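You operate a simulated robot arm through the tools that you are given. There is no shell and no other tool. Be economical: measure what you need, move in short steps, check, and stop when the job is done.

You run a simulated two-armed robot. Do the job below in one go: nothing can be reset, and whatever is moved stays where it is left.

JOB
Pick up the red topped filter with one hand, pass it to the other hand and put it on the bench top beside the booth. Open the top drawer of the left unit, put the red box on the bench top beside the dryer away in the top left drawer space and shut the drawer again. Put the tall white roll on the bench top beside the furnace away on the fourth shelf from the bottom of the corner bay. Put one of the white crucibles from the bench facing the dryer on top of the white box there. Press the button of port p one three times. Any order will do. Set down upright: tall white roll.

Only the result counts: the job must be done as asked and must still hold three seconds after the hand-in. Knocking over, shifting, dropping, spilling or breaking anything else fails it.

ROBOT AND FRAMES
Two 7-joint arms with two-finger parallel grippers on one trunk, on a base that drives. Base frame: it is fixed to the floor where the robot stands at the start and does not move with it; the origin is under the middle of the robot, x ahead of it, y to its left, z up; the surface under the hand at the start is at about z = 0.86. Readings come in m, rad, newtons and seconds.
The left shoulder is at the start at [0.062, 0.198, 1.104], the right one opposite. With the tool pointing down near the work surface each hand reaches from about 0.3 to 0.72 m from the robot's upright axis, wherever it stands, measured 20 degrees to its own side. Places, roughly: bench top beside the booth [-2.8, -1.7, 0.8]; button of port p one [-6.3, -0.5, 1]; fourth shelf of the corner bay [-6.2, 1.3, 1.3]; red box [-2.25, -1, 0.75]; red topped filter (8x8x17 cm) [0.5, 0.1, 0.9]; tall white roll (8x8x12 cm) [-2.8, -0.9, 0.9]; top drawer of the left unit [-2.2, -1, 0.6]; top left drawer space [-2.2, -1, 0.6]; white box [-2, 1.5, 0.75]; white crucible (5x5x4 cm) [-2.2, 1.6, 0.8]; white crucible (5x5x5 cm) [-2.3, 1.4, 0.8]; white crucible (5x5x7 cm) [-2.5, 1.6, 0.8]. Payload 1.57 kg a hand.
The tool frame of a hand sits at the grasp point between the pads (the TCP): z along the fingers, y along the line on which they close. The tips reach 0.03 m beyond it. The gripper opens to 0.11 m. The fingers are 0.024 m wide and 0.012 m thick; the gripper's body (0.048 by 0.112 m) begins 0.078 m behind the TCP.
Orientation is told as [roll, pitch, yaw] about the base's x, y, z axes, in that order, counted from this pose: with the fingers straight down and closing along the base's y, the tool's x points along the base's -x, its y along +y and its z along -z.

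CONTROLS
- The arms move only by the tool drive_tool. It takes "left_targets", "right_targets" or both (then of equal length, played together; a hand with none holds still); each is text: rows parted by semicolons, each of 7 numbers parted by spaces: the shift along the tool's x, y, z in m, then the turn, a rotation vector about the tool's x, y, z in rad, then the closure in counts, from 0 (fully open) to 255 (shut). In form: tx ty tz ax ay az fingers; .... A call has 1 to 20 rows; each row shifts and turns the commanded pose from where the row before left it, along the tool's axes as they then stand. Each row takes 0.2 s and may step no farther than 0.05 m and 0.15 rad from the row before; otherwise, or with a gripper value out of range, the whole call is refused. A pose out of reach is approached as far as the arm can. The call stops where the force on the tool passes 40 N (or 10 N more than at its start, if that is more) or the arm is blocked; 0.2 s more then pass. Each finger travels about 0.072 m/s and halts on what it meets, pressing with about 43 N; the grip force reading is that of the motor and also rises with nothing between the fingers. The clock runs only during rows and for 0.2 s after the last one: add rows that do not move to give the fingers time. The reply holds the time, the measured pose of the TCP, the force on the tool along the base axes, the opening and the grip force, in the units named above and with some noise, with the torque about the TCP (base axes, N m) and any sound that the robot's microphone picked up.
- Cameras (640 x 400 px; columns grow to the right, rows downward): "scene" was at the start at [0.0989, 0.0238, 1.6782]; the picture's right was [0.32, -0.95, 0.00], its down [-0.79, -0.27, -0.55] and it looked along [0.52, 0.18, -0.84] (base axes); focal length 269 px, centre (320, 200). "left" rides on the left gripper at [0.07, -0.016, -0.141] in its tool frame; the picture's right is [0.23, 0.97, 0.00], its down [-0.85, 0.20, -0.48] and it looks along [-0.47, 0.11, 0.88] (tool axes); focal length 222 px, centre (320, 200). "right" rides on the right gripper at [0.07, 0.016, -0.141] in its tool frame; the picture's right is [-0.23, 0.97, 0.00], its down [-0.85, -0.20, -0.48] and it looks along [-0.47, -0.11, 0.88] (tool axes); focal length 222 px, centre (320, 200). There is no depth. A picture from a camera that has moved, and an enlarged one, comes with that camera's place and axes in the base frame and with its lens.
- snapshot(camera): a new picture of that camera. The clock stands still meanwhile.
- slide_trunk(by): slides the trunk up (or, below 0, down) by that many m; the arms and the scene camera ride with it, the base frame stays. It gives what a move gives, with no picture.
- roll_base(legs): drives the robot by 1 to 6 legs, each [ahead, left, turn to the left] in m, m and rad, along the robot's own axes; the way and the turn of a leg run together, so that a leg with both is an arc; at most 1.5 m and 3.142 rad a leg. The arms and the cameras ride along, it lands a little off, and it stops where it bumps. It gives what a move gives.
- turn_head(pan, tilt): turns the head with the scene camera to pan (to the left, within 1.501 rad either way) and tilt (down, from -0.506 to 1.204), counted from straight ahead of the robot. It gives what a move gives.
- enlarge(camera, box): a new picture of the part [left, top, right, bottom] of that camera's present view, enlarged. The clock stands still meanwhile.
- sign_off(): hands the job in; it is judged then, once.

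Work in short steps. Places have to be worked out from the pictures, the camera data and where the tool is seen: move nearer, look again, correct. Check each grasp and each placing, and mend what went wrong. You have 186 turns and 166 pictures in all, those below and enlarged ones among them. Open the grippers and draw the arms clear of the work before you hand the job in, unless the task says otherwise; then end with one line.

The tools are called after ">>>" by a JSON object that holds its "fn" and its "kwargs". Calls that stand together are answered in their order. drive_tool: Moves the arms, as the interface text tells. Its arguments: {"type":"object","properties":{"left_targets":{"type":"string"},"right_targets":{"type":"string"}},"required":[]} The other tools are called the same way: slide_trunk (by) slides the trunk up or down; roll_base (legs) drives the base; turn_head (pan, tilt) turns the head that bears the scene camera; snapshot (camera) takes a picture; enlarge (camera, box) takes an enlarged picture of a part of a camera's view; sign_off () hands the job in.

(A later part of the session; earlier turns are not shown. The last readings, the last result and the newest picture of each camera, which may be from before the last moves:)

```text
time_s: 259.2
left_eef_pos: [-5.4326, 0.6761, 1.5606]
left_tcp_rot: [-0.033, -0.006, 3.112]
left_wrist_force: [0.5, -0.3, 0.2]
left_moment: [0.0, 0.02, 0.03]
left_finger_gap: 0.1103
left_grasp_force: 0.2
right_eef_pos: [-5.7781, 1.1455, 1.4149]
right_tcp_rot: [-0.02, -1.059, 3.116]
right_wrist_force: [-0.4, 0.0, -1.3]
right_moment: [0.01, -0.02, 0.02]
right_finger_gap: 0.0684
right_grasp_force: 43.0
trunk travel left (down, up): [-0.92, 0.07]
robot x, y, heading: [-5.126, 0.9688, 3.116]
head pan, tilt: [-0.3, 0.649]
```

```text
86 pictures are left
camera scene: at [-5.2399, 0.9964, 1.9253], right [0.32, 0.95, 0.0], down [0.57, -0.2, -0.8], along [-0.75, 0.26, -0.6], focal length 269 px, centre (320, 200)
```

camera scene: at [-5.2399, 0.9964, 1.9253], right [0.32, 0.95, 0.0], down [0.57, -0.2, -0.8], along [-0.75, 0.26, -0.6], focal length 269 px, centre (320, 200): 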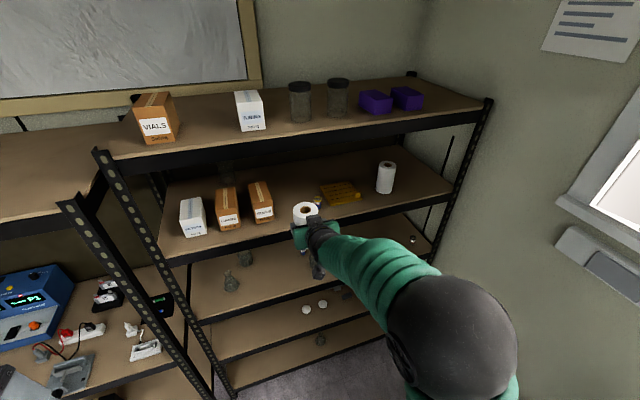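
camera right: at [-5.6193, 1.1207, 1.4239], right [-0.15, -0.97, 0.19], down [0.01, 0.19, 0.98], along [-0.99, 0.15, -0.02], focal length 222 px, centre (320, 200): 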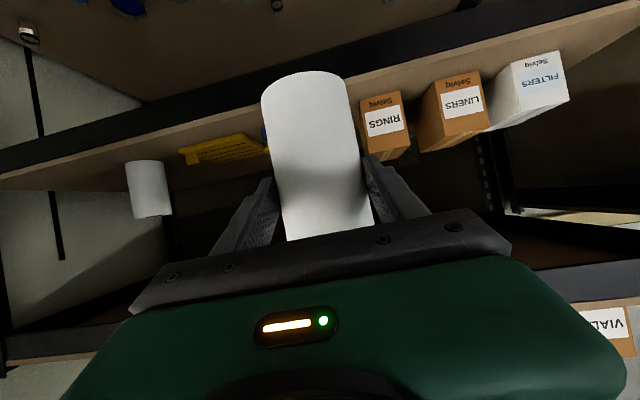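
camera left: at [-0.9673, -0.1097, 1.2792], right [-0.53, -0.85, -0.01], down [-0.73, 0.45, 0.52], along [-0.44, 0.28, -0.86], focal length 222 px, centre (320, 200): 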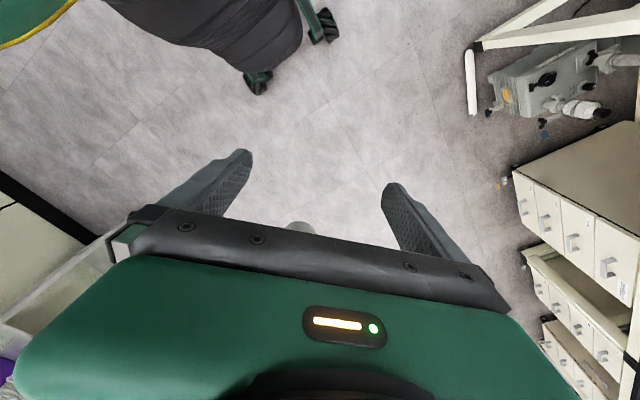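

Refined: the front edge is at x≈−5.91 and shelf z≈1.283. The roll's axis is about 19 mm ahead of the TCP, so I target a centre x≈−5.98. I lower 10 mm and drive in 0.18 m.

>>> {"fn": "drive_tool", "kwargs": {"right_targets": "0.0087 0 0.0049 0 0 0 255; 0 0 0 0 0 0 255"}}

>>> {"fn": "roll_base", "kwargs": {"legs": [[0.18, 0, 0]]}}

>>> {"fn": "snapshot", "kwargs": {"camera": "right"}}

>>> {"fn": "snapshot", "kwargs": {"camera": "scene"}}

```text
time_s: 259.8
left_eef_pos: [-5.4376, 0.6752, 1.5599]
left_tcp_rot: [-0.034, -0.005, 3.113]
left_wrist_force: [-0.4, 0.0, 0.0]
left_moment: [0.04, 0.01, 0.01]
left_finger_gap: 0.1102
left_grasp_force: 0.2
right_eef_pos: [-5.7817, 1.1446, 1.4031]
right_tcp_rot: [-0.021, -1.058, 3.115]
right_wrist_force: [-0.7, -0.2, -1.7]
right_moment: [0.0, -0.04, -0.02]
right_finger_gap: 0.0683
right_grasp_force: 42.9
trunk travel left (down, up): [-0.92, 0.07]
robot x, y, heading: [-5.1304, 0.9727, 3.111]
head pan, tilt: [-0.3, 0.649]
```

```text
time_s: 261.3
left_eef_pos: [-5.6099, 0.6809, 1.5596]
left_tcp_rot: [-0.034, -0.01, 3.114]
left_wrist_force: [-0.3, -0.3, 0.9]
left_moment: [-0.01, 0.06, 0.02]
left_finger_gap: 0.1101
left_grasp_force: 0.1
right_eef_pos: [-5.9555, 1.1504, 1.4054]
right_tcp_rot: [-0.021, -1.063, 3.116]
right_wrist_force: [-0.4, 0.1, -0.7]
right_moment: [0.0, -0.06, 0.02]
right_finger_gap: 0.0683
right_grasp_force: 42.6
trunk travel left (down, up): [-0.92, 0.07]
robot x, y, heading: [-5.305, 0.974, 3.112]
head pan, tilt: [-0.3, 0.649]
```

```text
85 pictures are left
camera right: at [-5.8001, 1.1264, 1.4135], right [-0.15, -0.97, 0.19], down [0.01, 0.19, 0.98], along [-0.99, 0.15, -0.02], focal length 222 px, centre (320, 200)
```

right: 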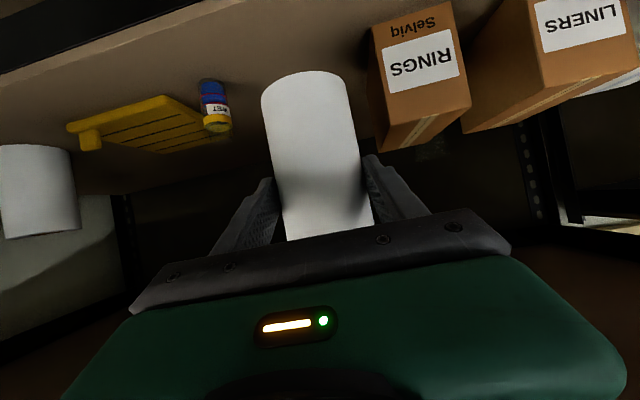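

```text
84 pictures are left
camera scene: at [-5.4148, 1.001, 1.9255], right [0.32, 0.95, 0.0], down [0.57, -0.2, -0.8], along [-0.76, 0.26, -0.6], focal length 269 px, centre (320, 200)
```

scene: 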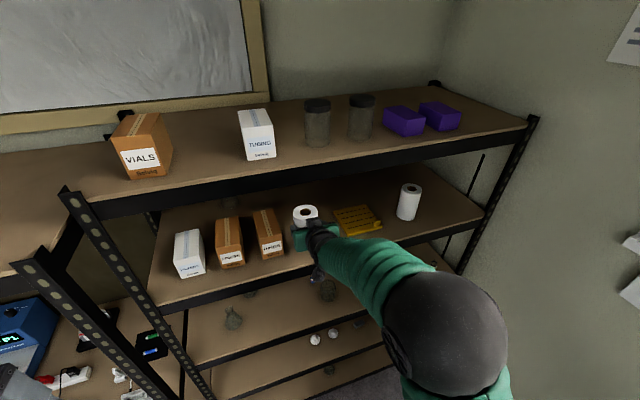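

The roll is in the slot with clear space on both sides. I lower it gently to contact.

>>> {"fn": "drive_tool", "kwargs": {"right_targets": "0.007 0 0.0039 0 0 0 255; 0.007 0 0.0039 0 0 0 255; 0.0035 0 0.002 0 0 0 255; 0 0 0 0 0 0 255"}}

>>> {"fn": "drive_tool", "kwargs": {"right_targets": "0.0026 0 0.0015 0 0 0 255; 0.0026 0 0.0015 0 0 0 255; 0 0 0 0 0 0 255"}}

```text
time_s: 262.3
left_eef_pos: [-5.6163, 0.6813, 1.5603]
left_tcp_rot: [-0.034, -0.003, 3.113]
left_wrist_force: [-0.2, -0.2, 0.5]
left_moment: [0.01, 0.01, -0.01]
left_finger_gap: 0.1101
left_grasp_force: 0.0
right_eef_pos: [-5.9609, 1.1507, 1.3817]
right_tcp_rot: [-0.021, -1.058, 3.115]
right_wrist_force: [0.3, 1.1, -1.9]
right_moment: [-0.01, 0.01, -0.02]
right_finger_gap: 0.068
right_grasp_force: 42.8
trunk travel left (down, up): [-0.92, 0.07]
robot x, y, heading: [-5.3015, 0.9733, 3.112]
head pan, tilt: [-0.3, 0.649]
```

```text
time_s: 263.1
left_eef_pos: [-5.6168, 0.6804, 1.558]
left_tcp_rot: [-0.034, -0.003, 3.114]
left_wrist_force: [-0.2, 0.3, 0.2]
left_moment: [0.0, -0.01, 0.02]
left_finger_gap: 0.11
left_grasp_force: 0.0
right_eef_pos: [-5.9609, 1.1502, 1.3763]
right_tcp_rot: [-0.021, -1.056, 3.115]
right_wrist_force: [-0.2, 0.0, -1.3]
right_moment: [0.02, -0.07, -0.04]
right_finger_gap: 0.0683
right_grasp_force: 42.7
trunk travel left (down, up): [-0.92, 0.07]
robot x, y, heading: [-5.3068, 0.9755, 3.11]
head pan, tilt: [-0.3, 0.649]
```

No contact yet, so I continue in 3 mm steps.

>>> {"fn": "drive_tool", "kwargs": {"right_targets": "0.0026 0 0.0015 0 0 0 255; 0.0026 0 0.0015 0 0 0 255; 0 0 0 0 0 0 255"}}

>>> {"fn": "drive_tool", "kwargs": {"right_targets": "0.0026 0 0.0015 0 0 0 255; 0 0 0 0 0 0 255"}}

```text
time_s: 263.9
left_eef_pos: [-5.6154, 0.681, 1.5598]
left_tcp_rot: [-0.034, -0.006, 3.114]
left_wrist_force: [-0.3, 0.7, -0.2]
left_moment: [0.0, 0.0, 0.01]
left_finger_gap: 0.1099
left_grasp_force: 0.0
right_eef_pos: [-5.9605, 1.1502, 1.3722]
right_tcp_rot: [-0.02, -1.057, 3.116]
right_wrist_force: [0.2, 0.3, -1.9]
right_moment: [0.03, -0.05, 0.01]
right_finger_gap: 0.0683
right_grasp_force: 43.3
trunk travel left (down, up): [-0.92, 0.07]
robot x, y, heading: [-5.3076, 0.9773, 3.109]
head pan, tilt: [-0.3, 0.649]
```

```text
time_s: 264.5
left_eef_pos: [-5.6158, 0.6799, 1.5591]
left_tcp_rot: [-0.033, -0.006, 3.114]
left_wrist_force: [-1.4, -0.1, 0.1]
left_moment: [-0.01, 0.01, 0.0]
left_finger_gap: 0.1099
left_grasp_force: 0.1
right_eef_pos: [-5.9602, 1.1505, 1.3669]
right_tcp_rot: [-0.021, -1.058, 3.114]
right_wrist_force: [-0.6, -0.3, -1.2]
right_moment: [-0.01, -0.06, 0.04]
right_finger_gap: 0.0682
right_grasp_force: 43.0
trunk travel left (down, up): [-0.92, 0.07]
robot x, y, heading: [-5.305, 0.9722, 3.111]
head pan, tilt: [-0.3, 0.649]
```

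>>> {"fn": "drive_tool", "kwargs": {"right_targets": "0.0026 0 0.0015 0 0 0 255; 0.0026 0 0.0015 0 0 0 255; 0 0 0 0 0 0 255"}}

>>> {"fn": "snapshot", "kwargs": {"camera": "right"}}

```text
time_s: 265.3
left_eef_pos: [-5.6152, 0.6798, 1.5588]
left_tcp_rot: [-0.033, -0.006, 3.114]
left_wrist_force: [-0.2, 0.4, 0.5]
left_moment: [-0.05, -0.02, 0.01]
left_finger_gap: 0.11
left_grasp_force: 0.0
right_eef_pos: [-5.9609, 1.1501, 1.3613]
right_tcp_rot: [-0.021, -1.059, 3.115]
right_wrist_force: [-0.5, -0.2, -1.6]
right_moment: [-0.02, -0.02, -0.02]
right_finger_gap: 0.0684
right_grasp_force: 42.9
trunk travel left (down, up): [-0.92, 0.07]
robot x, y, heading: [-5.3064, 0.9718, 3.11]
head pan, tilt: [-0.3, 0.649]
```

```text
83 pictures are left
camera right: at [-5.8047, 1.1265, 1.3705], right [-0.15, -0.97, 0.19], down [0.01, 0.19, 0.98], along [-0.99, 0.15, -0.02], focal length 222 px, centre (320, 200)
```

right: 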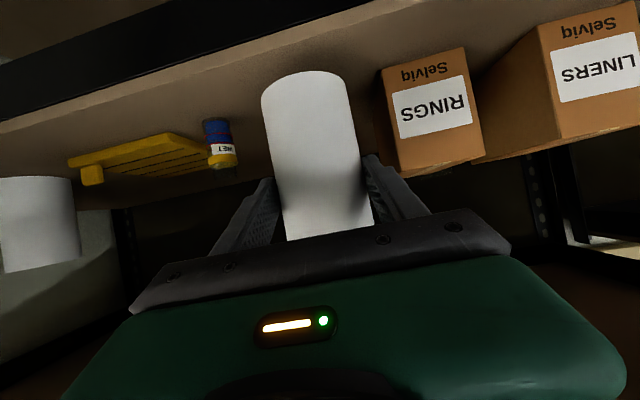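

The roll's bottom now looks level with the boxes' bottoms. I continue in 2 mm steps to feel contact.

>>> {"fn": "drive_tool", "kwargs": {"right_targets": "0.0026 0 0.0015 0 0 0 255; 0.0018 0 0.001 0 0 0 255; 0 0 0 0 0 0 255"}}

>>> {"fn": "drive_tool", "kwargs": {"right_targets": "0.0026 0 0.0015 0 0 0 255; 0.0018 0 0.001 0 0 0 255; 0 0 0 0 0 0 255"}}

```text
time_s: 266.1
left_eef_pos: [-5.6151, 0.6806, 1.5589]
left_tcp_rot: [-0.033, -0.006, 3.114]
left_wrist_force: [-0.1, 0.7, -0.1]
left_moment: [0.01, -0.01, -0.01]
left_finger_gap: 0.1099
left_grasp_force: 0.1
right_eef_pos: [-5.9601, 1.1523, 1.3561]
right_tcp_rot: [-0.021, -1.057, 3.117]
right_wrist_force: [-0.1, -1.2, -1.3]
right_moment: [-0.02, -0.02, 0.03]
right_finger_gap: 0.0683
right_grasp_force: 43.2
trunk travel left (down, up): [-0.92, 0.07]
robot x, y, heading: [-5.3073, 0.975, 3.114]
head pan, tilt: [-0.3, 0.649]
```

```text
time_s: 266.9
left_eef_pos: [-5.6152, 0.6801, 1.5594]
left_tcp_rot: [-0.033, -0.006, 3.115]
left_wrist_force: [0.5, -0.3, -0.1]
left_moment: [0.02, -0.01, -0.01]
left_finger_gap: 0.1099
left_grasp_force: 0.0
right_eef_pos: [-5.9597, 1.1513, 1.35]
right_tcp_rot: [-0.02, -1.058, 3.114]
right_wrist_force: [0.0, 0.3, -1.2]
right_moment: [-0.01, 0.0, -0.01]
right_finger_gap: 0.0682
right_grasp_force: 43.5
trunk travel left (down, up): [-0.92, 0.07]
robot x, y, heading: [-5.304, 0.9717, 3.107]
head pan, tilt: [-0.3, 0.649]
```

>>> {"fn": "enlarge", "kwargs": {"camera": "scene", "box": [220, 170, 420, 295]}}

>>> {"fn": "snapshot", "kwargs": {"camera": "right"}}

```text
3.20 times, centred on (320, 232) of scene
camera zoom: at [-5.4221, 1.0011, 1.925], right [0.32, 0.95, 0.0], down [0.57, -0.2, -0.8], along [-0.75, 0.26, -0.61], focal length 861 px, centre (320, 96)
```

zoom: 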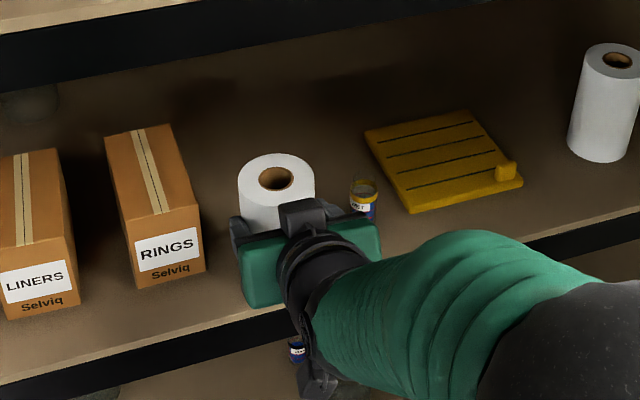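

```text
81 pictures are left
camera right: at [-5.8044, 1.1272, 1.3599], right [-0.15, -0.97, 0.19], down [0.01, 0.19, 0.98], along [-0.99, 0.15, -0.02], focal length 222 px, centre (320, 200)
```

right: 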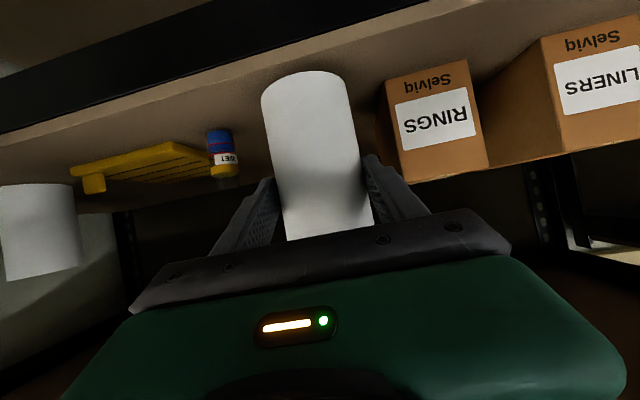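

With a better baseline the shelf comes out at z≈1.269, so contact is only millimetres away. I continue.

>>> {"fn": "drive_tool", "kwargs": {"right_targets": "0.0026 0 0.0015 0 0 0 255; 0.0018 0 0.001 0 0 0 255; 0 0 0 0 0 0 255"}}

>>> {"fn": "drive_tool", "kwargs": {"right_targets": "0.0026 0 0.0015 0 0 0 255; 0.0018 0 0.001 0 0 0 255; 0 0 0 0 0 0 255"}}

```text
time_s: 267.7
left_eef_pos: [-5.615, 0.6801, 1.5589]
left_tcp_rot: [-0.033, -0.004, 3.113]
left_wrist_force: [0.5, -0.5, -0.4]
left_moment: [-0.02, 0.0, 0.03]
left_finger_gap: 0.1095
left_grasp_force: 0.0
right_eef_pos: [-5.9603, 1.1517, 1.3458]
right_tcp_rot: [-0.022, -1.058, 3.115]
right_wrist_force: [0.0, -1.1, -1.3]
right_moment: [-0.01, -0.02, 0.01]
right_finger_gap: 0.0685
right_grasp_force: 43.2
trunk travel left (down, up): [-0.92, 0.07]
robot x, y, heading: [-5.304, 0.9716, 3.111]
head pan, tilt: [-0.3, 0.649]
```

```text
time_s: 268.5
left_eef_pos: [-5.6146, 0.6809, 1.5593]
left_tcp_rot: [-0.035, -0.006, 3.114]
left_wrist_force: [0.1, -0.5, 0.2]
left_moment: [-0.03, 0.02, -0.01]
left_finger_gap: 0.1102
left_grasp_force: 0.0
right_eef_pos: [-5.9594, 1.1501, 1.3423]
right_tcp_rot: [-0.02, -1.056, 3.116]
right_wrist_force: [0.5, -0.6, -1.4]
right_moment: [0.01, -0.03, 0.01]
right_finger_gap: 0.0682
right_grasp_force: 43.7
trunk travel left (down, up): [-0.92, 0.07]
robot x, y, heading: [-5.3015, 0.9698, 3.108]
head pan, tilt: [-0.3, 0.649]
```

>>> {"fn": "drive_tool", "kwargs": {"right_targets": "0.0018 0 0.001 0 0 0 255; 0.0018 0 0.001 0 0 0 255; 0.0018 0 0.001 0 0 0 255; 0 0 0 0 0 0 255"}}

>>> {"fn": "drive_tool", "kwargs": {"right_targets": "0.0018 0 0.001 0 0 0 255; 0.0018 0 0.001 0 0 0 255; 0.0018 0 0.001 0 0 0 255; 0 0 0 0 0 0 255"}}

```text
time_s: 269.5
left_eef_pos: [-5.6117, 0.6801, 1.5611]
left_tcp_rot: [-0.034, -0.006, 3.114]
left_wrist_force: [0.2, -0.7, -0.2]
left_moment: [0.01, -0.02, 0.06]
left_finger_gap: 0.1099
left_grasp_force: 0.1
right_eef_pos: [-5.9599, 1.1498, 1.3403]
right_tcp_rot: [-0.022, -1.068, 3.113]
right_wrist_force: [-5.2, 3.0, 25.0]
right_moment: [-0.06, 0.23, 0.01]
right_finger_gap: 0.0686
right_grasp_force: 43.0
trunk travel left (down, up): [-0.92, 0.07]
robot x, y, heading: [-5.3076, 0.9727, 3.111]
head pan, tilt: [-0.3, 0.649]
```

```text
time_s: 270.5
left_eef_pos: [-5.6103, 0.6813, 1.5602]
left_tcp_rot: [-0.033, -0.008, 3.114]
left_wrist_force: [0.7, 0.3, 0.7]
left_moment: [0.01, 0.01, 0.0]
left_finger_gap: 0.11
left_grasp_force: 0.0
right_eef_pos: [-5.9586, 1.1518, 1.3375]
right_tcp_rot: [-0.017, -1.077, 3.113]
right_wrist_force: [-8.0, 6.7, 35.0]
right_moment: [0.18, 0.88, 0.05]
right_finger_gap: 0.0686
right_grasp_force: 43.0
trunk travel left (down, up): [-0.92, 0.07]
robot x, y, heading: [-5.3055, 0.9765, 3.111]
head pan, tilt: [-0.3, 0.649]
```

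Contact at 25–35 N. I ease up 6 mm of command to relax, then open slightly (not fully, given the neighbours).

>>> {"fn": "drive_tool", "kwargs": {"right_targets": "-0.0026 0 -0.0015 0 0 0 255; -0.0026 0 -0.0015 0 0 0 255; 0 0 0 0 0 0 255"}}

>>> {"fn": "drive_tool", "kwargs": {"right_targets": "0 0 0 0 0 0 80; 0 0 0 0 0 0 50; 0 0 0 0 0 0 30; 0 0 0 0 0 0 30"}}

>>> {"fn": "snapshot", "kwargs": {"camera": "right"}}

```text
time_s: 271.3
left_eef_pos: [-5.6126, 0.6803, 1.5601]
left_tcp_rot: [-0.033, -0.007, 3.113]
left_wrist_force: [0.1, 0.4, 0.2]
left_moment: [0.01, 0.03, -0.03]
left_finger_gap: 0.1101
left_grasp_force: 0.0
right_eef_pos: [-5.9584, 1.151, 1.3366]
right_tcp_rot: [-0.02, -1.063, 3.113]
right_wrist_force: [-4.6, 3.6, 18.5]
right_moment: [-0.14, 1.18, -0.23]
right_finger_gap: 0.0681
right_grasp_force: 43.3
trunk travel left (down, up): [-0.92, 0.07]
robot x, y, heading: [-5.3057, 0.9735, 3.116]
head pan, tilt: [-0.3, 0.649]
```

```text
time_s: 272.3
left_eef_pos: [-5.6154, 0.6804, 1.5591]
left_tcp_rot: [-0.033, -0.004, 3.113]
left_wrist_force: [0.3, 0.0, 0.9]
left_moment: [-0.01, -0.05, 0.02]
left_finger_gap: 0.1098
left_grasp_force: 0.0
right_eef_pos: [-5.9613, 1.1509, 1.3349]
right_tcp_rot: [-0.019, -1.057, 3.115]
right_wrist_force: [0.0, -0.1, 0.5]
right_moment: [-0.02, 0.01, 0.02]
right_finger_gap: 0.0971
right_grasp_force: 0.0
trunk travel left (down, up): [-0.92, 0.07]
robot x, y, heading: [-5.3055, 0.976, 3.109]
head pan, tilt: [-0.3, 0.649]
```

```text
80 pictures are left
camera right: at [-5.8053, 1.1273, 1.3435], right [-0.15, -0.97, 0.19], down [0.0, 0.19, 0.98], along [-0.99, 0.15, -0.03], focal length 222 px, centre (320, 200)
```

right: 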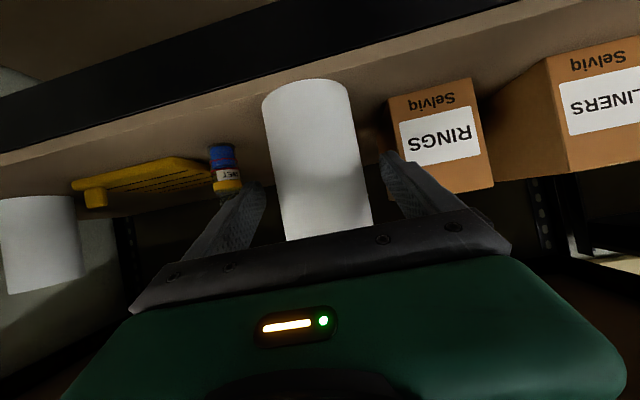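

Released, and the neighbours are untouched. I withdraw straight back horizontally and check.

>>> {"fn": "drive_tool", "kwargs": {"right_targets": "0.0098 0 -0.0174 0 0 0 30; 0.0197 0 -0.0348 0 0 0 30; 0.0197 0 -0.0348 0 0 0 30; 0.0197 0 -0.0348 0 0 0 30; 0.0197 0 -0.0348 0 0 0 30; 0 0 0 0 0 0 30"}}

>>> {"fn": "snapshot", "kwargs": {"camera": "right"}}

>>> {"fn": "enlarge", "kwargs": {"camera": "scene", "box": [180, 150, 460, 325]}}

```text
time_s: 273.7
left_eef_pos: [-5.6175, 0.6803, 1.5592]
left_tcp_rot: [-0.033, -0.003, 3.113]
left_wrist_force: [-0.4, -0.7, 0.3]
left_moment: [-0.01, 0.0, 0.03]
left_finger_gap: 0.1102
left_grasp_force: 0.0
right_eef_pos: [-5.8151, 1.1433, 1.3324]
right_tcp_rot: [-0.019, -1.055, 3.119]
right_wrist_force: [0.1, -0.5, -0.5]
right_moment: [0.01, 0.0, 0.01]
right_finger_gap: 0.0971
right_grasp_force: 0.1
right hand out of reach, approached as far as the arm can: row 5
trunk travel left (down, up): [-0.92, 0.07]
robot x, y, heading: [-5.3046, 0.9705, 3.111]
head pan, tilt: [-0.3, 0.649]
```

```text
79 pictures are left
camera right: at [-5.659, 1.1194, 1.3424], right [-0.15, -0.97, 0.19], down [0.0, 0.19, 0.98], along [-0.99, 0.15, -0.03], focal length 222 px, centre (320, 200)
```

right: 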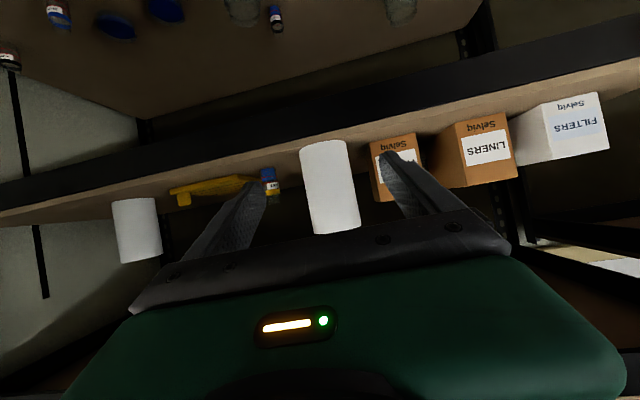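

```text
2.29 times, centred on (320, 238) of scene
camera zoom: at [-5.4224, 1.0011, 1.925], right [0.32, 0.95, 0.0], down [0.57, -0.2, -0.8], along [-0.75, 0.26, -0.61], focal length 615 px, centre (320, 114)
```

zoom: 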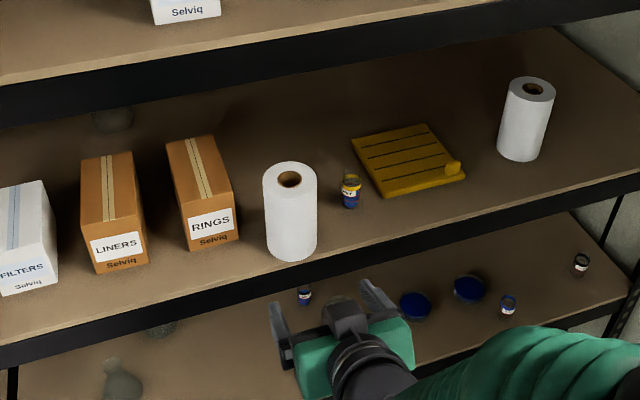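

The roll stands upright, fully on the fourth shelf. I back away, lower the trunk, and point the right hand down again.

>>> {"fn": "roll_base", "kwargs": {"legs": [[-0.5, 0, 0]]}}

>>> {"fn": "slide_trunk", "kwargs": {"by": -0.22}}

>>> {"fn": "drive_tool", "kwargs": {"right_targets": "0 0 0 0 0.15 0 0; 0 0 0 0 0.15 0 0; 0 0 0 0 0.15 0 0; 0 0 0 0 0.15 0 0; 0 0 0 0 0.15 0 0; 0 0 0 0 0.15 0 0; 0 0 0 0 0.147 0 0; 0 0 0 0.02 0 0 0; 0 0 -0.05 0 0 0 0; 0 0 -0.05 0 0 0 0; 0 0 0 0 0 0 0"}}

>>> {"fn": "roll_base", "kwargs": {"legs": [[0, 0.25, -3.08], [1.2, 0, 0]]}}

>>> {"fn": "turn_head", "kwargs": {"pan": 0.35, "tilt": 0.4}}

>>> {"fn": "snapshot", "kwargs": {"camera": "scene"}}

```text
time_s: 276.6
left_eef_pos: [-5.1227, 0.667, 1.5586]
left_tcp_rot: [-0.033, -0.001, 3.105]
left_wrist_force: [-0.3, 0.6, -0.7]
left_moment: [-0.02, -0.01, -0.02]
left_finger_gap: 0.11
left_grasp_force: 0.1
right_eef_pos: [-5.3175, 1.1312, 1.3325]
right_tcp_rot: [-0.02, -1.053, 3.109]
right_wrist_force: [-0.7, -0.7, 0.7]
right_moment: [-0.01, 0.01, -0.01]
right_finger_gap: 0.0974
right_grasp_force: 0.1
trunk travel left (down, up): [-0.92, 0.07]
robot x, y, heading: [-4.8081, 0.9562, 3.105]
head pan, tilt: [-0.3, 0.649]
```

```text
time_s: 278.9
left_eef_pos: [-5.1184, 0.6664, 1.3394]
left_tcp_rot: [-0.032, -0.006, 3.105]
left_wrist_force: [0.6, -0.6, 0.2]
left_moment: [0.02, -0.02, 0.01]
left_finger_gap: 0.1097
left_grasp_force: 0.2
right_eef_pos: [-5.3133, 1.1312, 1.1133]
right_tcp_rot: [-0.021, -1.058, 3.108]
right_wrist_force: [-0.3, -0.2, 0.3]
right_moment: [-0.03, 0.01, 0.0]
right_finger_gap: 0.097
right_grasp_force: 0.1
trunk travel left (down, up): [-0.7, 0.29]
robot x, y, heading: [-4.8119, 0.9559, 3.099]
head pan, tilt: [-0.3, 0.649]
```

```text
time_s: 281.3
left_eef_pos: [-5.1201, 0.6668, 1.3395]
left_tcp_rot: [-0.033, -0.004, 3.104]
left_wrist_force: [0.3, 0.2, 0.2]
left_moment: [0.01, 0.01, 0.0]
left_finger_gap: 0.11
left_grasp_force: 0.0
right_eef_pos: [-5.3152, 1.1291, 1.2143]
right_tcp_rot: [-0.033, -0.009, 3.09]
right_wrist_force: [0.4, -0.4, -0.5]
right_moment: [0.0, 0.0, 0.0]
right_finger_gap: 0.1101
right_grasp_force: 0.1
right hand out of reach, approached as far as the arm can: row 3
trunk travel left (down, up): [-0.7, 0.29]
robot x, y, heading: [-4.8117, 0.9537, 3.105]
head pan, tilt: [-0.3, 0.649]
```

```text
time_s: 294.6
left_eef_pos: [-3.4736, 1.3115, 1.3401]
left_tcp_rot: [-0.032, -0.004, 0.035]
left_wrist_force: [-0.1, 0.7, 0.5]
left_moment: [0.0, 0.01, -0.03]
left_finger_gap: 0.1096
left_grasp_force: 0.0
right_eef_pos: [-3.2478, 0.8622, 1.2144]
right_tcp_rot: [-0.031, -0.012, 0.015]
right_wrist_force: [0.5, 0.2, -0.2]
right_moment: [0.01, -0.01, 0.02]
right_finger_gap: 0.11
right_grasp_force: 0.1
trunk travel left (down, up): [-0.7, 0.29]
robot x, y, heading: [-3.7655, 1.0005, 0.033]
head pan, tilt: [-0.3, 0.649]
cut short: leg 1
```

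```text
time_s: 295.6
left_eef_pos: [-3.4752, 1.3104, 1.3393]
left_tcp_rot: [-0.033, -0.006, 0.032]
left_wrist_force: [-0.2, 1.2, -0.3]
left_moment: [0.01, -0.01, -0.01]
left_finger_gap: 0.1099
left_grasp_force: 0.1
right_eef_pos: [-3.2477, 0.8623, 1.2146]
right_tcp_rot: [-0.032, -0.011, 0.017]
right_wrist_force: [0.1, 0.1, 0.3]
right_moment: [0.03, -0.01, 0.02]
right_finger_gap: 0.11
right_grasp_force: 0.1
trunk travel left (down, up): [-0.7, 0.29]
robot x, y, heading: [-3.7609, 1.0004, 0.03]
head pan, tilt: [0.351, 0.4]
```

```text
77 pictures are left
camera scene: at [-3.6474, 1.0352, 1.7275], right [0.37, -0.93, 0.0], down [-0.36, -0.15, -0.92], along [0.85, 0.34, -0.39], focal length 269 px, centre (320, 200)
```

scene: 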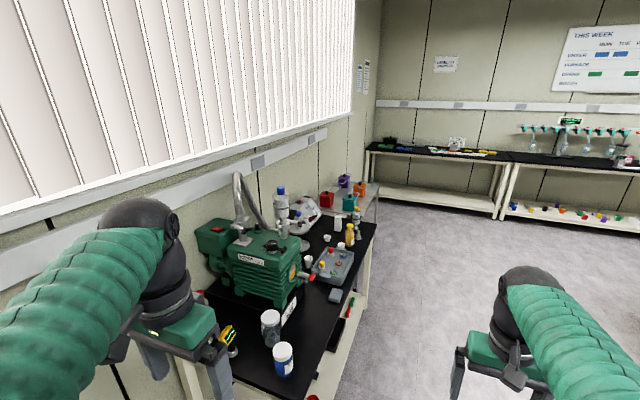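

The turn was "cut short", so the base may have touched something. I look to the left and behind to check that nothing was disturbed.

>>> {"fn": "turn_head", "kwargs": {"pan": 1.5, "tilt": 0.6}}

>>> {"fn": "snapshot", "kwargs": {"camera": "scene"}}

```text
time_s: 297.0
left_eef_pos: [-3.4747, 1.3107, 1.3394]
left_tcp_rot: [-0.033, -0.006, 0.032]
left_wrist_force: [-0.6, 0.4, -0.1]
left_moment: [-0.01, -0.02, -0.02]
left_finger_gap: 0.1101
left_grasp_force: 0.2
right_eef_pos: [-3.2482, 0.8629, 1.2142]
right_tcp_rot: [-0.031, -0.013, 0.017]
right_wrist_force: [0.5, 0.4, -0.3]
right_moment: [-0.02, -0.02, -0.03]
right_finger_gap: 0.1099
right_grasp_force: 0.1
trunk travel left (down, up): [-0.7, 0.29]
robot x, y, heading: [-3.7593, 1.003, 0.033]
head pan, tilt: [1.499, 0.6]
```

```text
76 pictures are left
camera scene: at [-3.7297, 1.089, 1.7094], right [1.0, -0.04, 0.0], down [-0.02, -0.56, -0.82], along [0.03, 0.82, -0.57], focal length 269 px, centre (320, 200)
```

scene: 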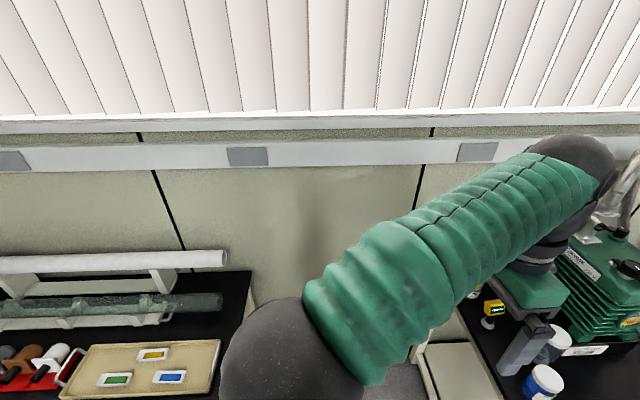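

The table and its tubes look undisturbed. I move away from the bench, drive along to x≈−2.35, and turn to face the crucible bench.

>>> {"fn": "roll_base", "kwargs": {"legs": [[0, -0.45, 0], [1.42, 0, 0], [0, 0, 1.54]]}}

>>> {"fn": "turn_head", "kwargs": {"pan": 0, "tilt": 0.6}}

>>> {"fn": "snapshot", "kwargs": {"camera": "scene"}}

```text
time_s: 310.1
left_eef_pos: [-2.6629, 0.9036, 1.3398]
left_tcp_rot: [-0.032, -0.005, 1.61]
left_wrist_force: [-0.6, 0.6, -0.2]
left_moment: [-0.01, 0.02, -0.02]
left_finger_gap: 0.11
left_grasp_force: 0.0
right_eef_pos: [-2.2167, 1.1325, 1.2134]
right_tcp_rot: [-0.032, -0.009, 1.593]
right_wrist_force: [0.6, 0.7, 0.1]
right_moment: [0.01, 0.01, 0.0]
right_finger_gap: 0.1101
right_grasp_force: 0.1
trunk travel left (down, up): [-0.7, 0.29]
robot x, y, heading: [-2.352, 0.6146, 1.611]
head pan, tilt: [1.499, 0.6]
```

```text
time_s: 311.7
left_eef_pos: [-2.6638, 0.9025, 1.3399]
left_tcp_rot: [-0.033, -0.005, 1.61]
left_wrist_force: [0.1, 0.4, -0.4]
left_moment: [0.0, 0.02, 0.04]
left_finger_gap: 0.1099
left_grasp_force: 0.2
right_eef_pos: [-2.2159, 1.1327, 1.214]
right_tcp_rot: [-0.031, -0.012, 1.593]
right_wrist_force: [0.2, -1.2, -0.7]
right_moment: [0.03, 0.04, 0.03]
right_finger_gap: 0.1098
right_grasp_force: 0.1
trunk travel left (down, up): [-0.7, 0.29]
robot x, y, heading: [-2.3512, 0.6148, 1.605]
head pan, tilt: [0.0, 0.6]
```

```text
75 pictures are left
camera scene: at [-2.3572, 0.7352, 1.7093], right [1.0, 0.04, 0.0], down [0.02, -0.57, -0.82], along [-0.03, 0.82, -0.57], focal length 269 px, centre (320, 200)
```

scene: 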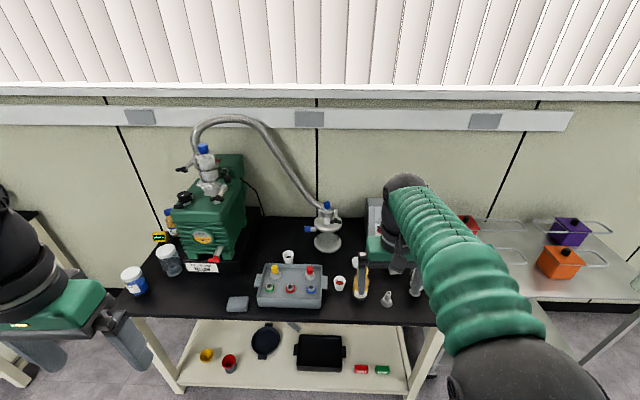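

>>> {"fn": "drive_tool", "kwargs": {"right_targets": "0.03 -0.04 0 0 0 0 0; 0.03 -0.04 0 0 0 0 0; 0.03 -0.04 0 0 0 0 0; 0.03 -0.04 0 0 0 0 0; 0 0 0 0 0 0 0"}}

>>> {"fn": "enlarge", "kwargs": {"camera": "scene", "box": [240, 190, 460, 328]}}

```text
time_s: 312.9
left_eef_pos: [-2.6641, 0.9033, 1.3393]
left_tcp_rot: [-0.033, -0.004, 1.61]
left_wrist_force: [-0.8, -0.1, -0.4]
left_moment: [0.02, -0.05, -0.02]
left_finger_gap: 0.1099
left_grasp_force: 0.1
right_eef_pos: [-2.0526, 1.0164, 1.2167]
right_tcp_rot: [-0.03, -0.013, 1.593]
right_wrist_force: [0.8, 0.4, 0.3]
right_moment: [0.0, -0.03, 0.03]
right_finger_gap: 0.1098
right_grasp_force: 0.0
trunk travel left (down, up): [-0.7, 0.29]
robot x, y, heading: [-2.3508, 0.6147, 1.607]
head pan, tilt: [0.0, 0.6]
```

```text
2.90 times, centred on (350, 259) of scene
camera zoom: at [-2.3564, 0.7345, 1.7094], right [1.0, 0.04, 0.0], down [0.02, -0.57, -0.82], along [-0.03, 0.82, -0.57], focal length 780 px, centre (233, 29)
```

zoom: 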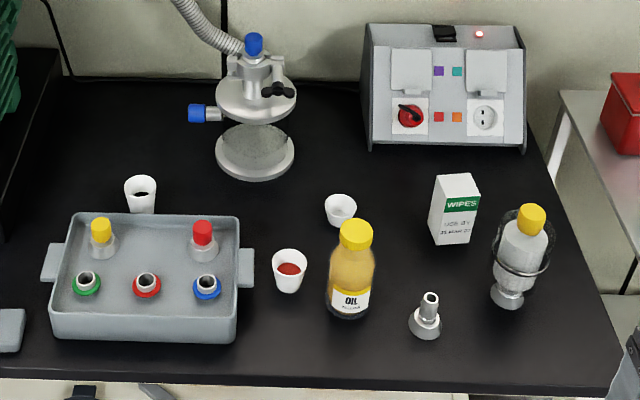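

The white box is the small WIPES box at (−2.06, 1.54), with its top near z≈0.875. The empty 4 cm crucible is at (−2.22, 1.55). I avoid the one with red contents. Now I move closer.

>>> {"fn": "roll_base", "kwargs": {"legs": [[0.32, 0, -0.035]]}}

>>> {"fn": "turn_head", "kwargs": {"pan": -0.25, "tilt": 0.85}}

>>> {"fn": "snapshot", "kwargs": {"camera": "scene"}}

>>> {"fn": "snapshot", "kwargs": {"camera": "right"}}

```text
time_s: 315.1
left_eef_pos: [-2.6611, 1.2298, 1.3401]
left_tcp_rot: [-0.035, -0.007, 1.578]
left_wrist_force: [0.2, 0.6, 0.0]
left_moment: [0.03, 0.0, -0.02]
left_finger_gap: 0.1103
left_grasp_force: 0.0
right_eef_pos: [-2.0483, 1.323, 1.2189]
right_tcp_rot: [-0.03, -0.013, 1.562]
right_wrist_force: [0.0, 0.7, 0.1]
right_moment: [0.0, -0.01, -0.01]
right_finger_gap: 0.1099
right_grasp_force: 0.1
trunk travel left (down, up): [-0.7, 0.29]
robot x, y, heading: [-2.3561, 0.9369, 1.578]
head pan, tilt: [0.0, 0.6]
```

```text
time_s: 315.8
left_eef_pos: [-2.6606, 1.2328, 1.3391]
left_tcp_rot: [-0.032, -0.004, 1.579]
left_wrist_force: [-0.3, 0.7, -0.5]
left_moment: [-0.04, -0.03, 0.0]
left_finger_gap: 0.11
left_grasp_force: 0.0
right_eef_pos: [-2.0476, 1.3258, 1.2172]
right_tcp_rot: [-0.03, -0.01, 1.563]
right_wrist_force: [0.1, 0.6, -0.3]
right_moment: [0.0, 0.02, 0.01]
right_finger_gap: 0.11
right_grasp_force: 0.1
trunk travel left (down, up): [-0.7, 0.29]
robot x, y, heading: [-2.3559, 0.9344, 1.573]
head pan, tilt: [-0.25, 0.85]
```

```text
73 pictures are left
camera scene: at [-2.3399, 1.0422, 1.6885], right [0.97, -0.24, 0.0], down [-0.18, -0.73, -0.66], along [0.16, 0.64, -0.75], focal length 269 px, centre (320, 200)
```

scene: 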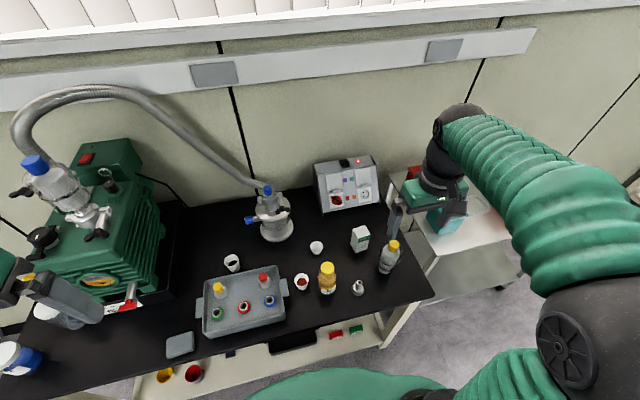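

```text
72 pictures are left
camera right: at [-2.0697, 1.2553, 1.3577], right [-0.97, 0.24, -0.03], down [0.19, 0.85, 0.49], along [0.14, 0.47, -0.87], focal length 222 px, centre (320, 200)
```

right: 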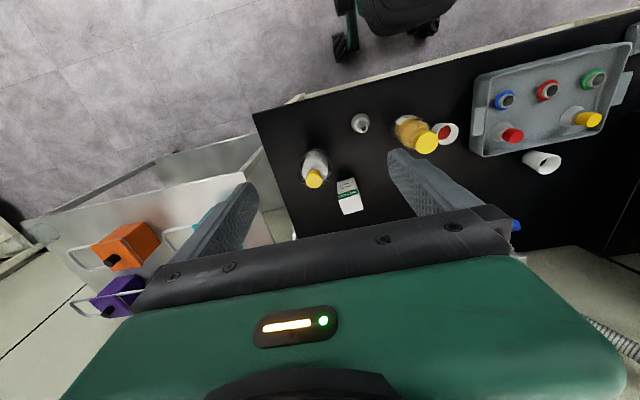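

>>> {"fn": "enlarge", "kwargs": {"camera": "scene", "box": [280, 205, 420, 303]}}

>>> {"fn": "enlarge", "kwargs": {"camera": "right", "box": [290, 100, 480, 219]}}

```text
4.08 times, centred on (350, 254) of scene
camera zoom: at [-2.3399, 1.0422, 1.6885], right [0.97, -0.24, 0.0], down [-0.18, -0.73, -0.66], along [0.16, 0.64, -0.75], focal length 1099 px, centre (198, -20)
```

zoom: 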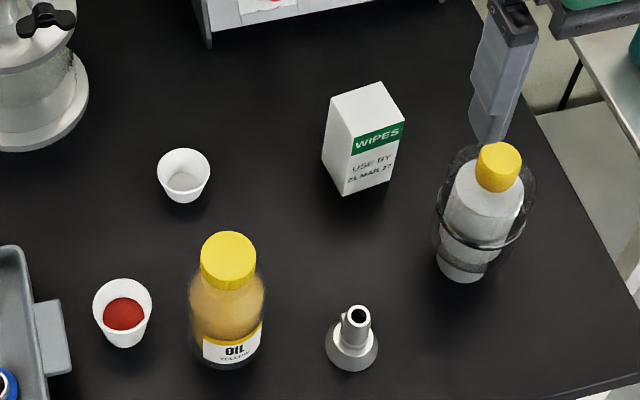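

```text
3.36 times, centred on (385, 160) of right
camera zoom: at [-2.0697, 1.2553, 1.3577], right [-0.97, 0.24, -0.03], down [0.19, 0.85, 0.49], along [0.14, 0.47, -0.87], focal length 747 px, centre (102, 336)
```

zoom: 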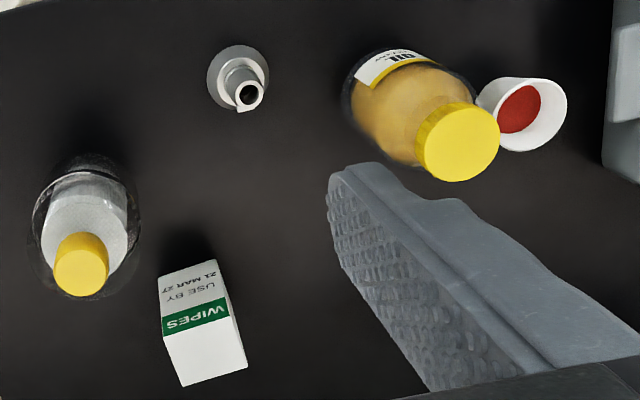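

Both views agree on the crucible at (−2.223, 1.564) and the WIPES top centre at (−2.06, 1.552). I move the right hand above the crucible.

>>> {"fn": "drive_tool", "kwargs": {"right_targets": "-0.0397 0.0296 0 -0.03 0.01 0 0; -0.0397 0.0296 0 0 0 0 0; -0.0397 0.0296 0 0 0 0 0; -0.0397 0.0296 0 0 0 0 0; -0.0397 0.0296 0 0 0 0 0; -0.0397 0.0296 0 0 0 0 0; 0 0 0.05 0 0 0 0; 0 0 0.05 0 0 0 0; 0 0 0.05 0 0 0 0; 0 0 0.05 0 0 0 0; 0 0 0 0 0 0 0"}}

>>> {"fn": "snapshot", "kwargs": {"camera": "right"}}

>>> {"fn": "snapshot", "kwargs": {"camera": "scene"}}

```text
time_s: 318.2
left_eef_pos: [-2.6619, 1.2308, 1.3389]
left_tcp_rot: [-0.033, -0.006, 1.577]
left_wrist_force: [0.1, 0.3, -0.3]
left_moment: [-0.01, -0.02, 0.0]
left_finger_gap: 0.11
left_grasp_force: 0.0
right_eef_pos: [-2.2212, 1.5611, 1.0172]
right_tcp_rot: [-0.001, -0.004, 1.561]
right_wrist_force: [0.0, 0.6, -0.2]
right_moment: [0.04, 0.0, 0.0]
right_finger_gap: 0.1099
right_grasp_force: 0.1
right hand out of reach, approached as far as the arm can: row 6
trunk travel left (down, up): [-0.7, 0.29]
robot x, y, heading: [-2.355, 0.932, 1.577]
head pan, tilt: [-0.25, 0.85]
```

```text
69 pictures are left
camera right: at [-2.2394, 1.4914, 1.1584], right [-0.97, 0.24, 0.0], down [0.21, 0.85, 0.48], along [0.11, 0.47, -0.88], focal length 222 px, centre (320, 200)
```

right: 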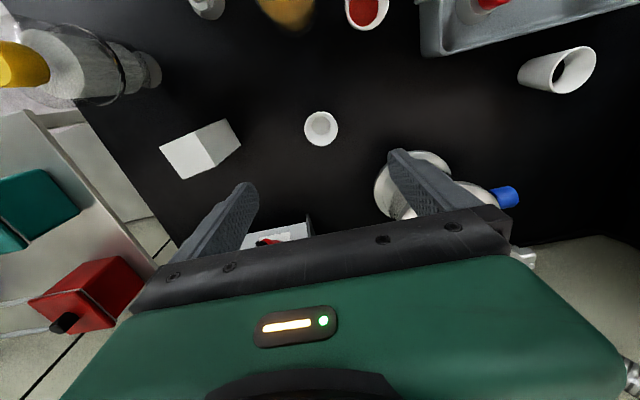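

```text
68 pictures are left
camera scene: at [-2.341, 1.0419, 1.6885], right [0.97, -0.24, 0.0], down [-0.18, -0.73, -0.66], along [0.16, 0.64, -0.75], focal length 269 px, centre (320, 200)
```

scene: 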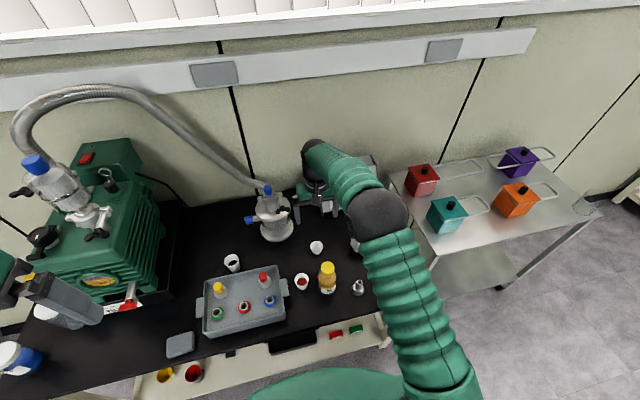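

The crucible rim reads (−2.226, 1.556), so I'm within 4 mm. I correct and descend to just above grasp height.

>>> {"fn": "drive_tool", "kwargs": {"right_targets": "0.004 0.004 0.04 0 0 0 0; 0 0 0.045 0 0 0 0; 0 0 0.045 0 0 0 0; 0 0 0.035 0 0 0 0; 0 0 0 0 0 0 0"}}

>>> {"fn": "snapshot", "kwargs": {"camera": "right"}}

>>> {"fn": "enlarge", "kwargs": {"camera": "scene", "box": [260, 180, 400, 268]}}

```text
time_s: 319.4
left_eef_pos: [-2.6617, 1.2309, 1.3397]
left_tcp_rot: [-0.034, -0.005, 1.578]
left_wrist_force: [-0.1, 0.0, 0.5]
left_moment: [0.0, 0.0, -0.01]
left_finger_gap: 0.1099
left_grasp_force: 0.0
right_eef_pos: [-2.2268, 1.5606, 0.8511]
right_tcp_rot: [0.0, -0.001, 1.561]
right_wrist_force: [-0.5, -0.3, -0.1]
right_moment: [0.01, 0.03, -0.01]
right_finger_gap: 0.1101
right_grasp_force: 0.1
trunk travel left (down, up): [-0.7, 0.29]
robot x, y, heading: [-2.3593, 0.9324, 1.58]
head pan, tilt: [-0.25, 0.85]
```

```text
67 pictures are left
camera right: at [-2.245, 1.49, 0.9919], right [-0.97, 0.24, 0.0], down [0.21, 0.85, 0.48], along [0.11, 0.47, -0.88], focal length 222 px, centre (320, 200)
```

right: 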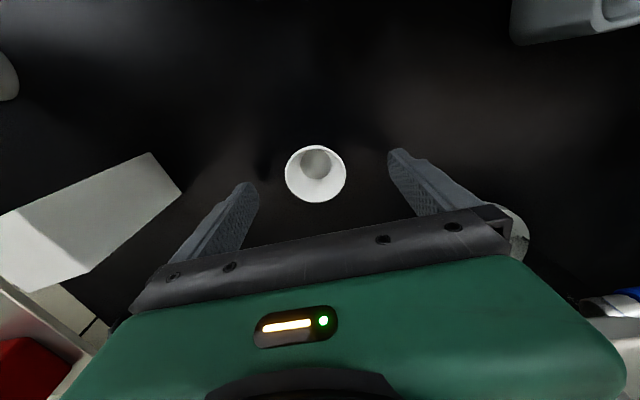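

```text
4.55 times, centred on (330, 224) of scene
camera zoom: at [-2.3407, 1.0428, 1.6884], right [0.97, -0.24, 0.0], down [-0.18, -0.73, -0.66], along [0.16, 0.64, -0.75], focal length 1224 px, centre (274, 91)
```

zoom: 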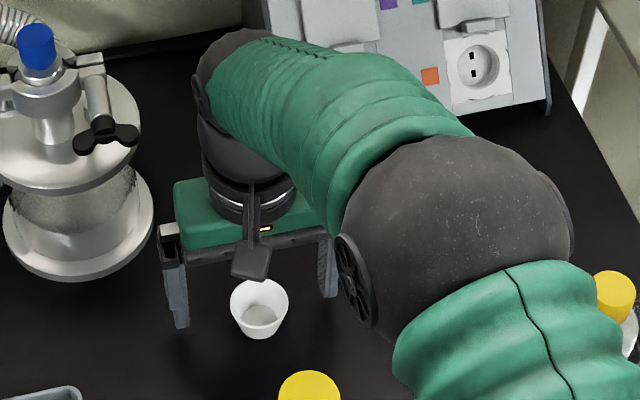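

Perfectly aligned, with the rim at z≈0.82. I descend 33 mm and close.

>>> {"fn": "drive_tool", "kwargs": {"right_targets": "0 0 0.012 0 0 0 0; 0 0 0.012 0 0 0 0; 0 0 0.009 0 0 0 0; 0 0 0 0 0 0 0"}}

>>> {"fn": "drive_tool", "kwargs": {"right_targets": "0 0 0 0 0 0 100; 0 0 0 0 0 0 120; 0 0 0 0 0 0 160; 0 0 0 0 0 0 255; 0 0 0 0 0 0 255; 0 0 0 0 0 0 255"}}

>>> {"fn": "snapshot", "kwargs": {"camera": "right"}}

```text
time_s: 320.2
left_eef_pos: [-2.661, 1.2255, 1.3418]
left_tcp_rot: [-0.035, -0.012, 1.578]
left_wrist_force: [0.3, 0.4, 0.0]
left_moment: [-0.05, -0.05, 0.0]
left_finger_gap: 0.1101
left_grasp_force: 0.1
right_eef_pos: [-2.228, 1.5598, 0.8301]
right_tcp_rot: [-0.001, -0.014, 1.562]
right_wrist_force: [2.0, -25.4, 38.3]
right_moment: [-1.19, 0.38, 0.25]
right_finger_gap: 0.1099
right_grasp_force: 0.0
trunk travel left (down, up): [-0.7, 0.29]
robot x, y, heading: [-2.3591, 0.9352, 1.577]
head pan, tilt: [-0.25, 0.85]
stopped in row 4 (right hand): the force on the tool passed its limit at 44 N (the readings are from after the stop); the commanded pose is now the measured one
```

```text
time_s: 321.6
left_eef_pos: [-2.6642, 1.225, 1.3403]
left_tcp_rot: [-0.034, -0.012, 1.577]
left_wrist_force: [-0.3, -0.3, 0.2]
left_moment: [0.01, 0.01, 0.02]
left_finger_gap: 0.1101
left_grasp_force: 0.0
right_eef_pos: [-2.2288, 1.5641, 0.8304]
right_tcp_rot: [-0.001, -0.026, 1.562]
right_wrist_force: [-1.8, -0.6, 43.5]
right_moment: [-0.47, 0.14, -0.02]
right_finger_gap: 0.0437
right_grasp_force: 38.3
trunk travel left (down, up): [-0.7, 0.29]
robot x, y, heading: [-2.3558, 0.9349, 1.579]
head pan, tilt: [-0.25, 0.85]
```

```text
65 pictures are left
camera right: at [-2.2471, 1.4895, 0.97], right [-0.97, 0.24, 0.01], down [0.21, 0.84, 0.5], along [0.11, 0.49, -0.87], focal length 222 px, centre (320, 200)
```

right: 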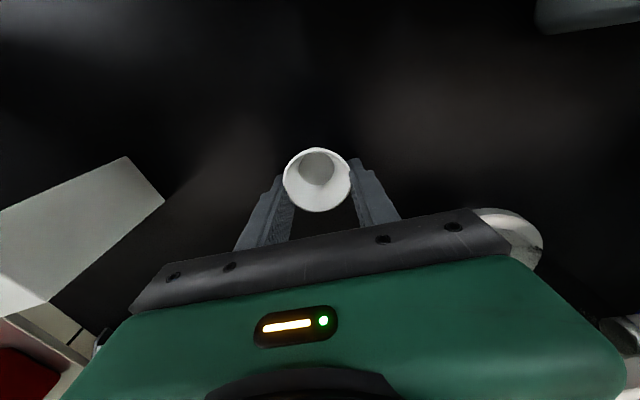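

The fingertips met the bench at TCP 0.83, so this bench is at z≈0.80. The crucible is gripped at 0.044. I lift 0.15 m and check.

>>> {"fn": "drive_tool", "kwargs": {"right_targets": "0 0 -0.01 0 0 0 255; 0 0 -0.02 0 0 0 255; 0 0 -0.04 0 0 0 255; 0 0 -0.04 0 0 0 255; 0 0 -0.04 0 0 0 255; 0 0 0 0 0 0 255"}}

>>> {"fn": "snapshot", "kwargs": {"camera": "right"}}

>>> {"fn": "enlarge", "kwargs": {"camera": "scene", "box": [260, 170, 420, 270]}}

```text
time_s: 323.1
left_eef_pos: [-2.661, 1.2312, 1.34]
left_tcp_rot: [-0.033, -0.007, 1.577]
left_wrist_force: [-0.2, 0.2, -0.3]
left_moment: [-0.03, -0.04, 0.04]
left_finger_gap: 0.11
left_grasp_force: 0.1
right_eef_pos: [-2.2266, 1.563, 0.9745]
right_tcp_rot: [0.001, -0.015, 1.563]
right_wrist_force: [-0.5, 0.0, -1.1]
right_moment: [-0.04, 0.0, 0.02]
right_finger_gap: 0.0427
right_grasp_force: 42.6
trunk travel left (down, up): [-0.7, 0.29]
robot x, y, heading: [-2.356, 0.9332, 1.573]
head pan, tilt: [-0.25, 0.85]
```

```text
64 pictures are left
camera right: at [-2.2444, 1.4899, 1.1154], right [-0.97, 0.24, 0.0], down [0.21, 0.85, 0.49], along [0.11, 0.48, -0.87], focal length 222 px, centre (320, 200)
```

right: 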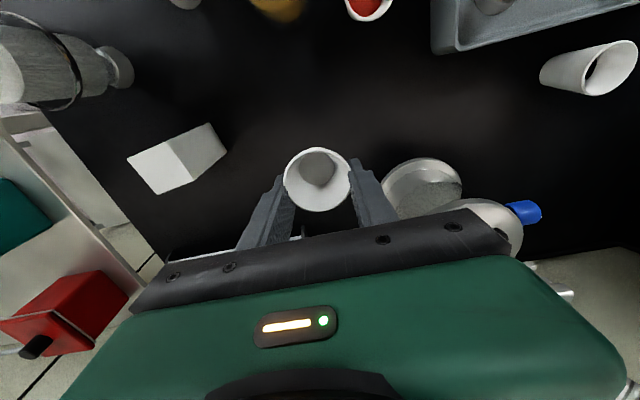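

```text
4.00 times, centred on (340, 220) of scene
camera zoom: at [-2.3403, 1.0431, 1.6884], right [0.97, -0.24, 0.0], down [-0.18, -0.73, -0.66], along [0.16, 0.64, -0.75], focal length 1077 px, centre (240, 120)
```

zoom: 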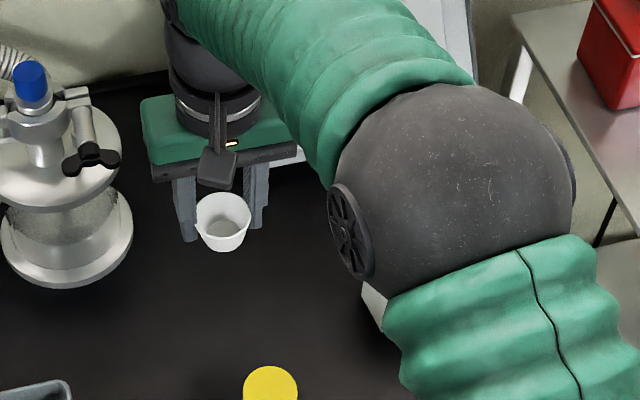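

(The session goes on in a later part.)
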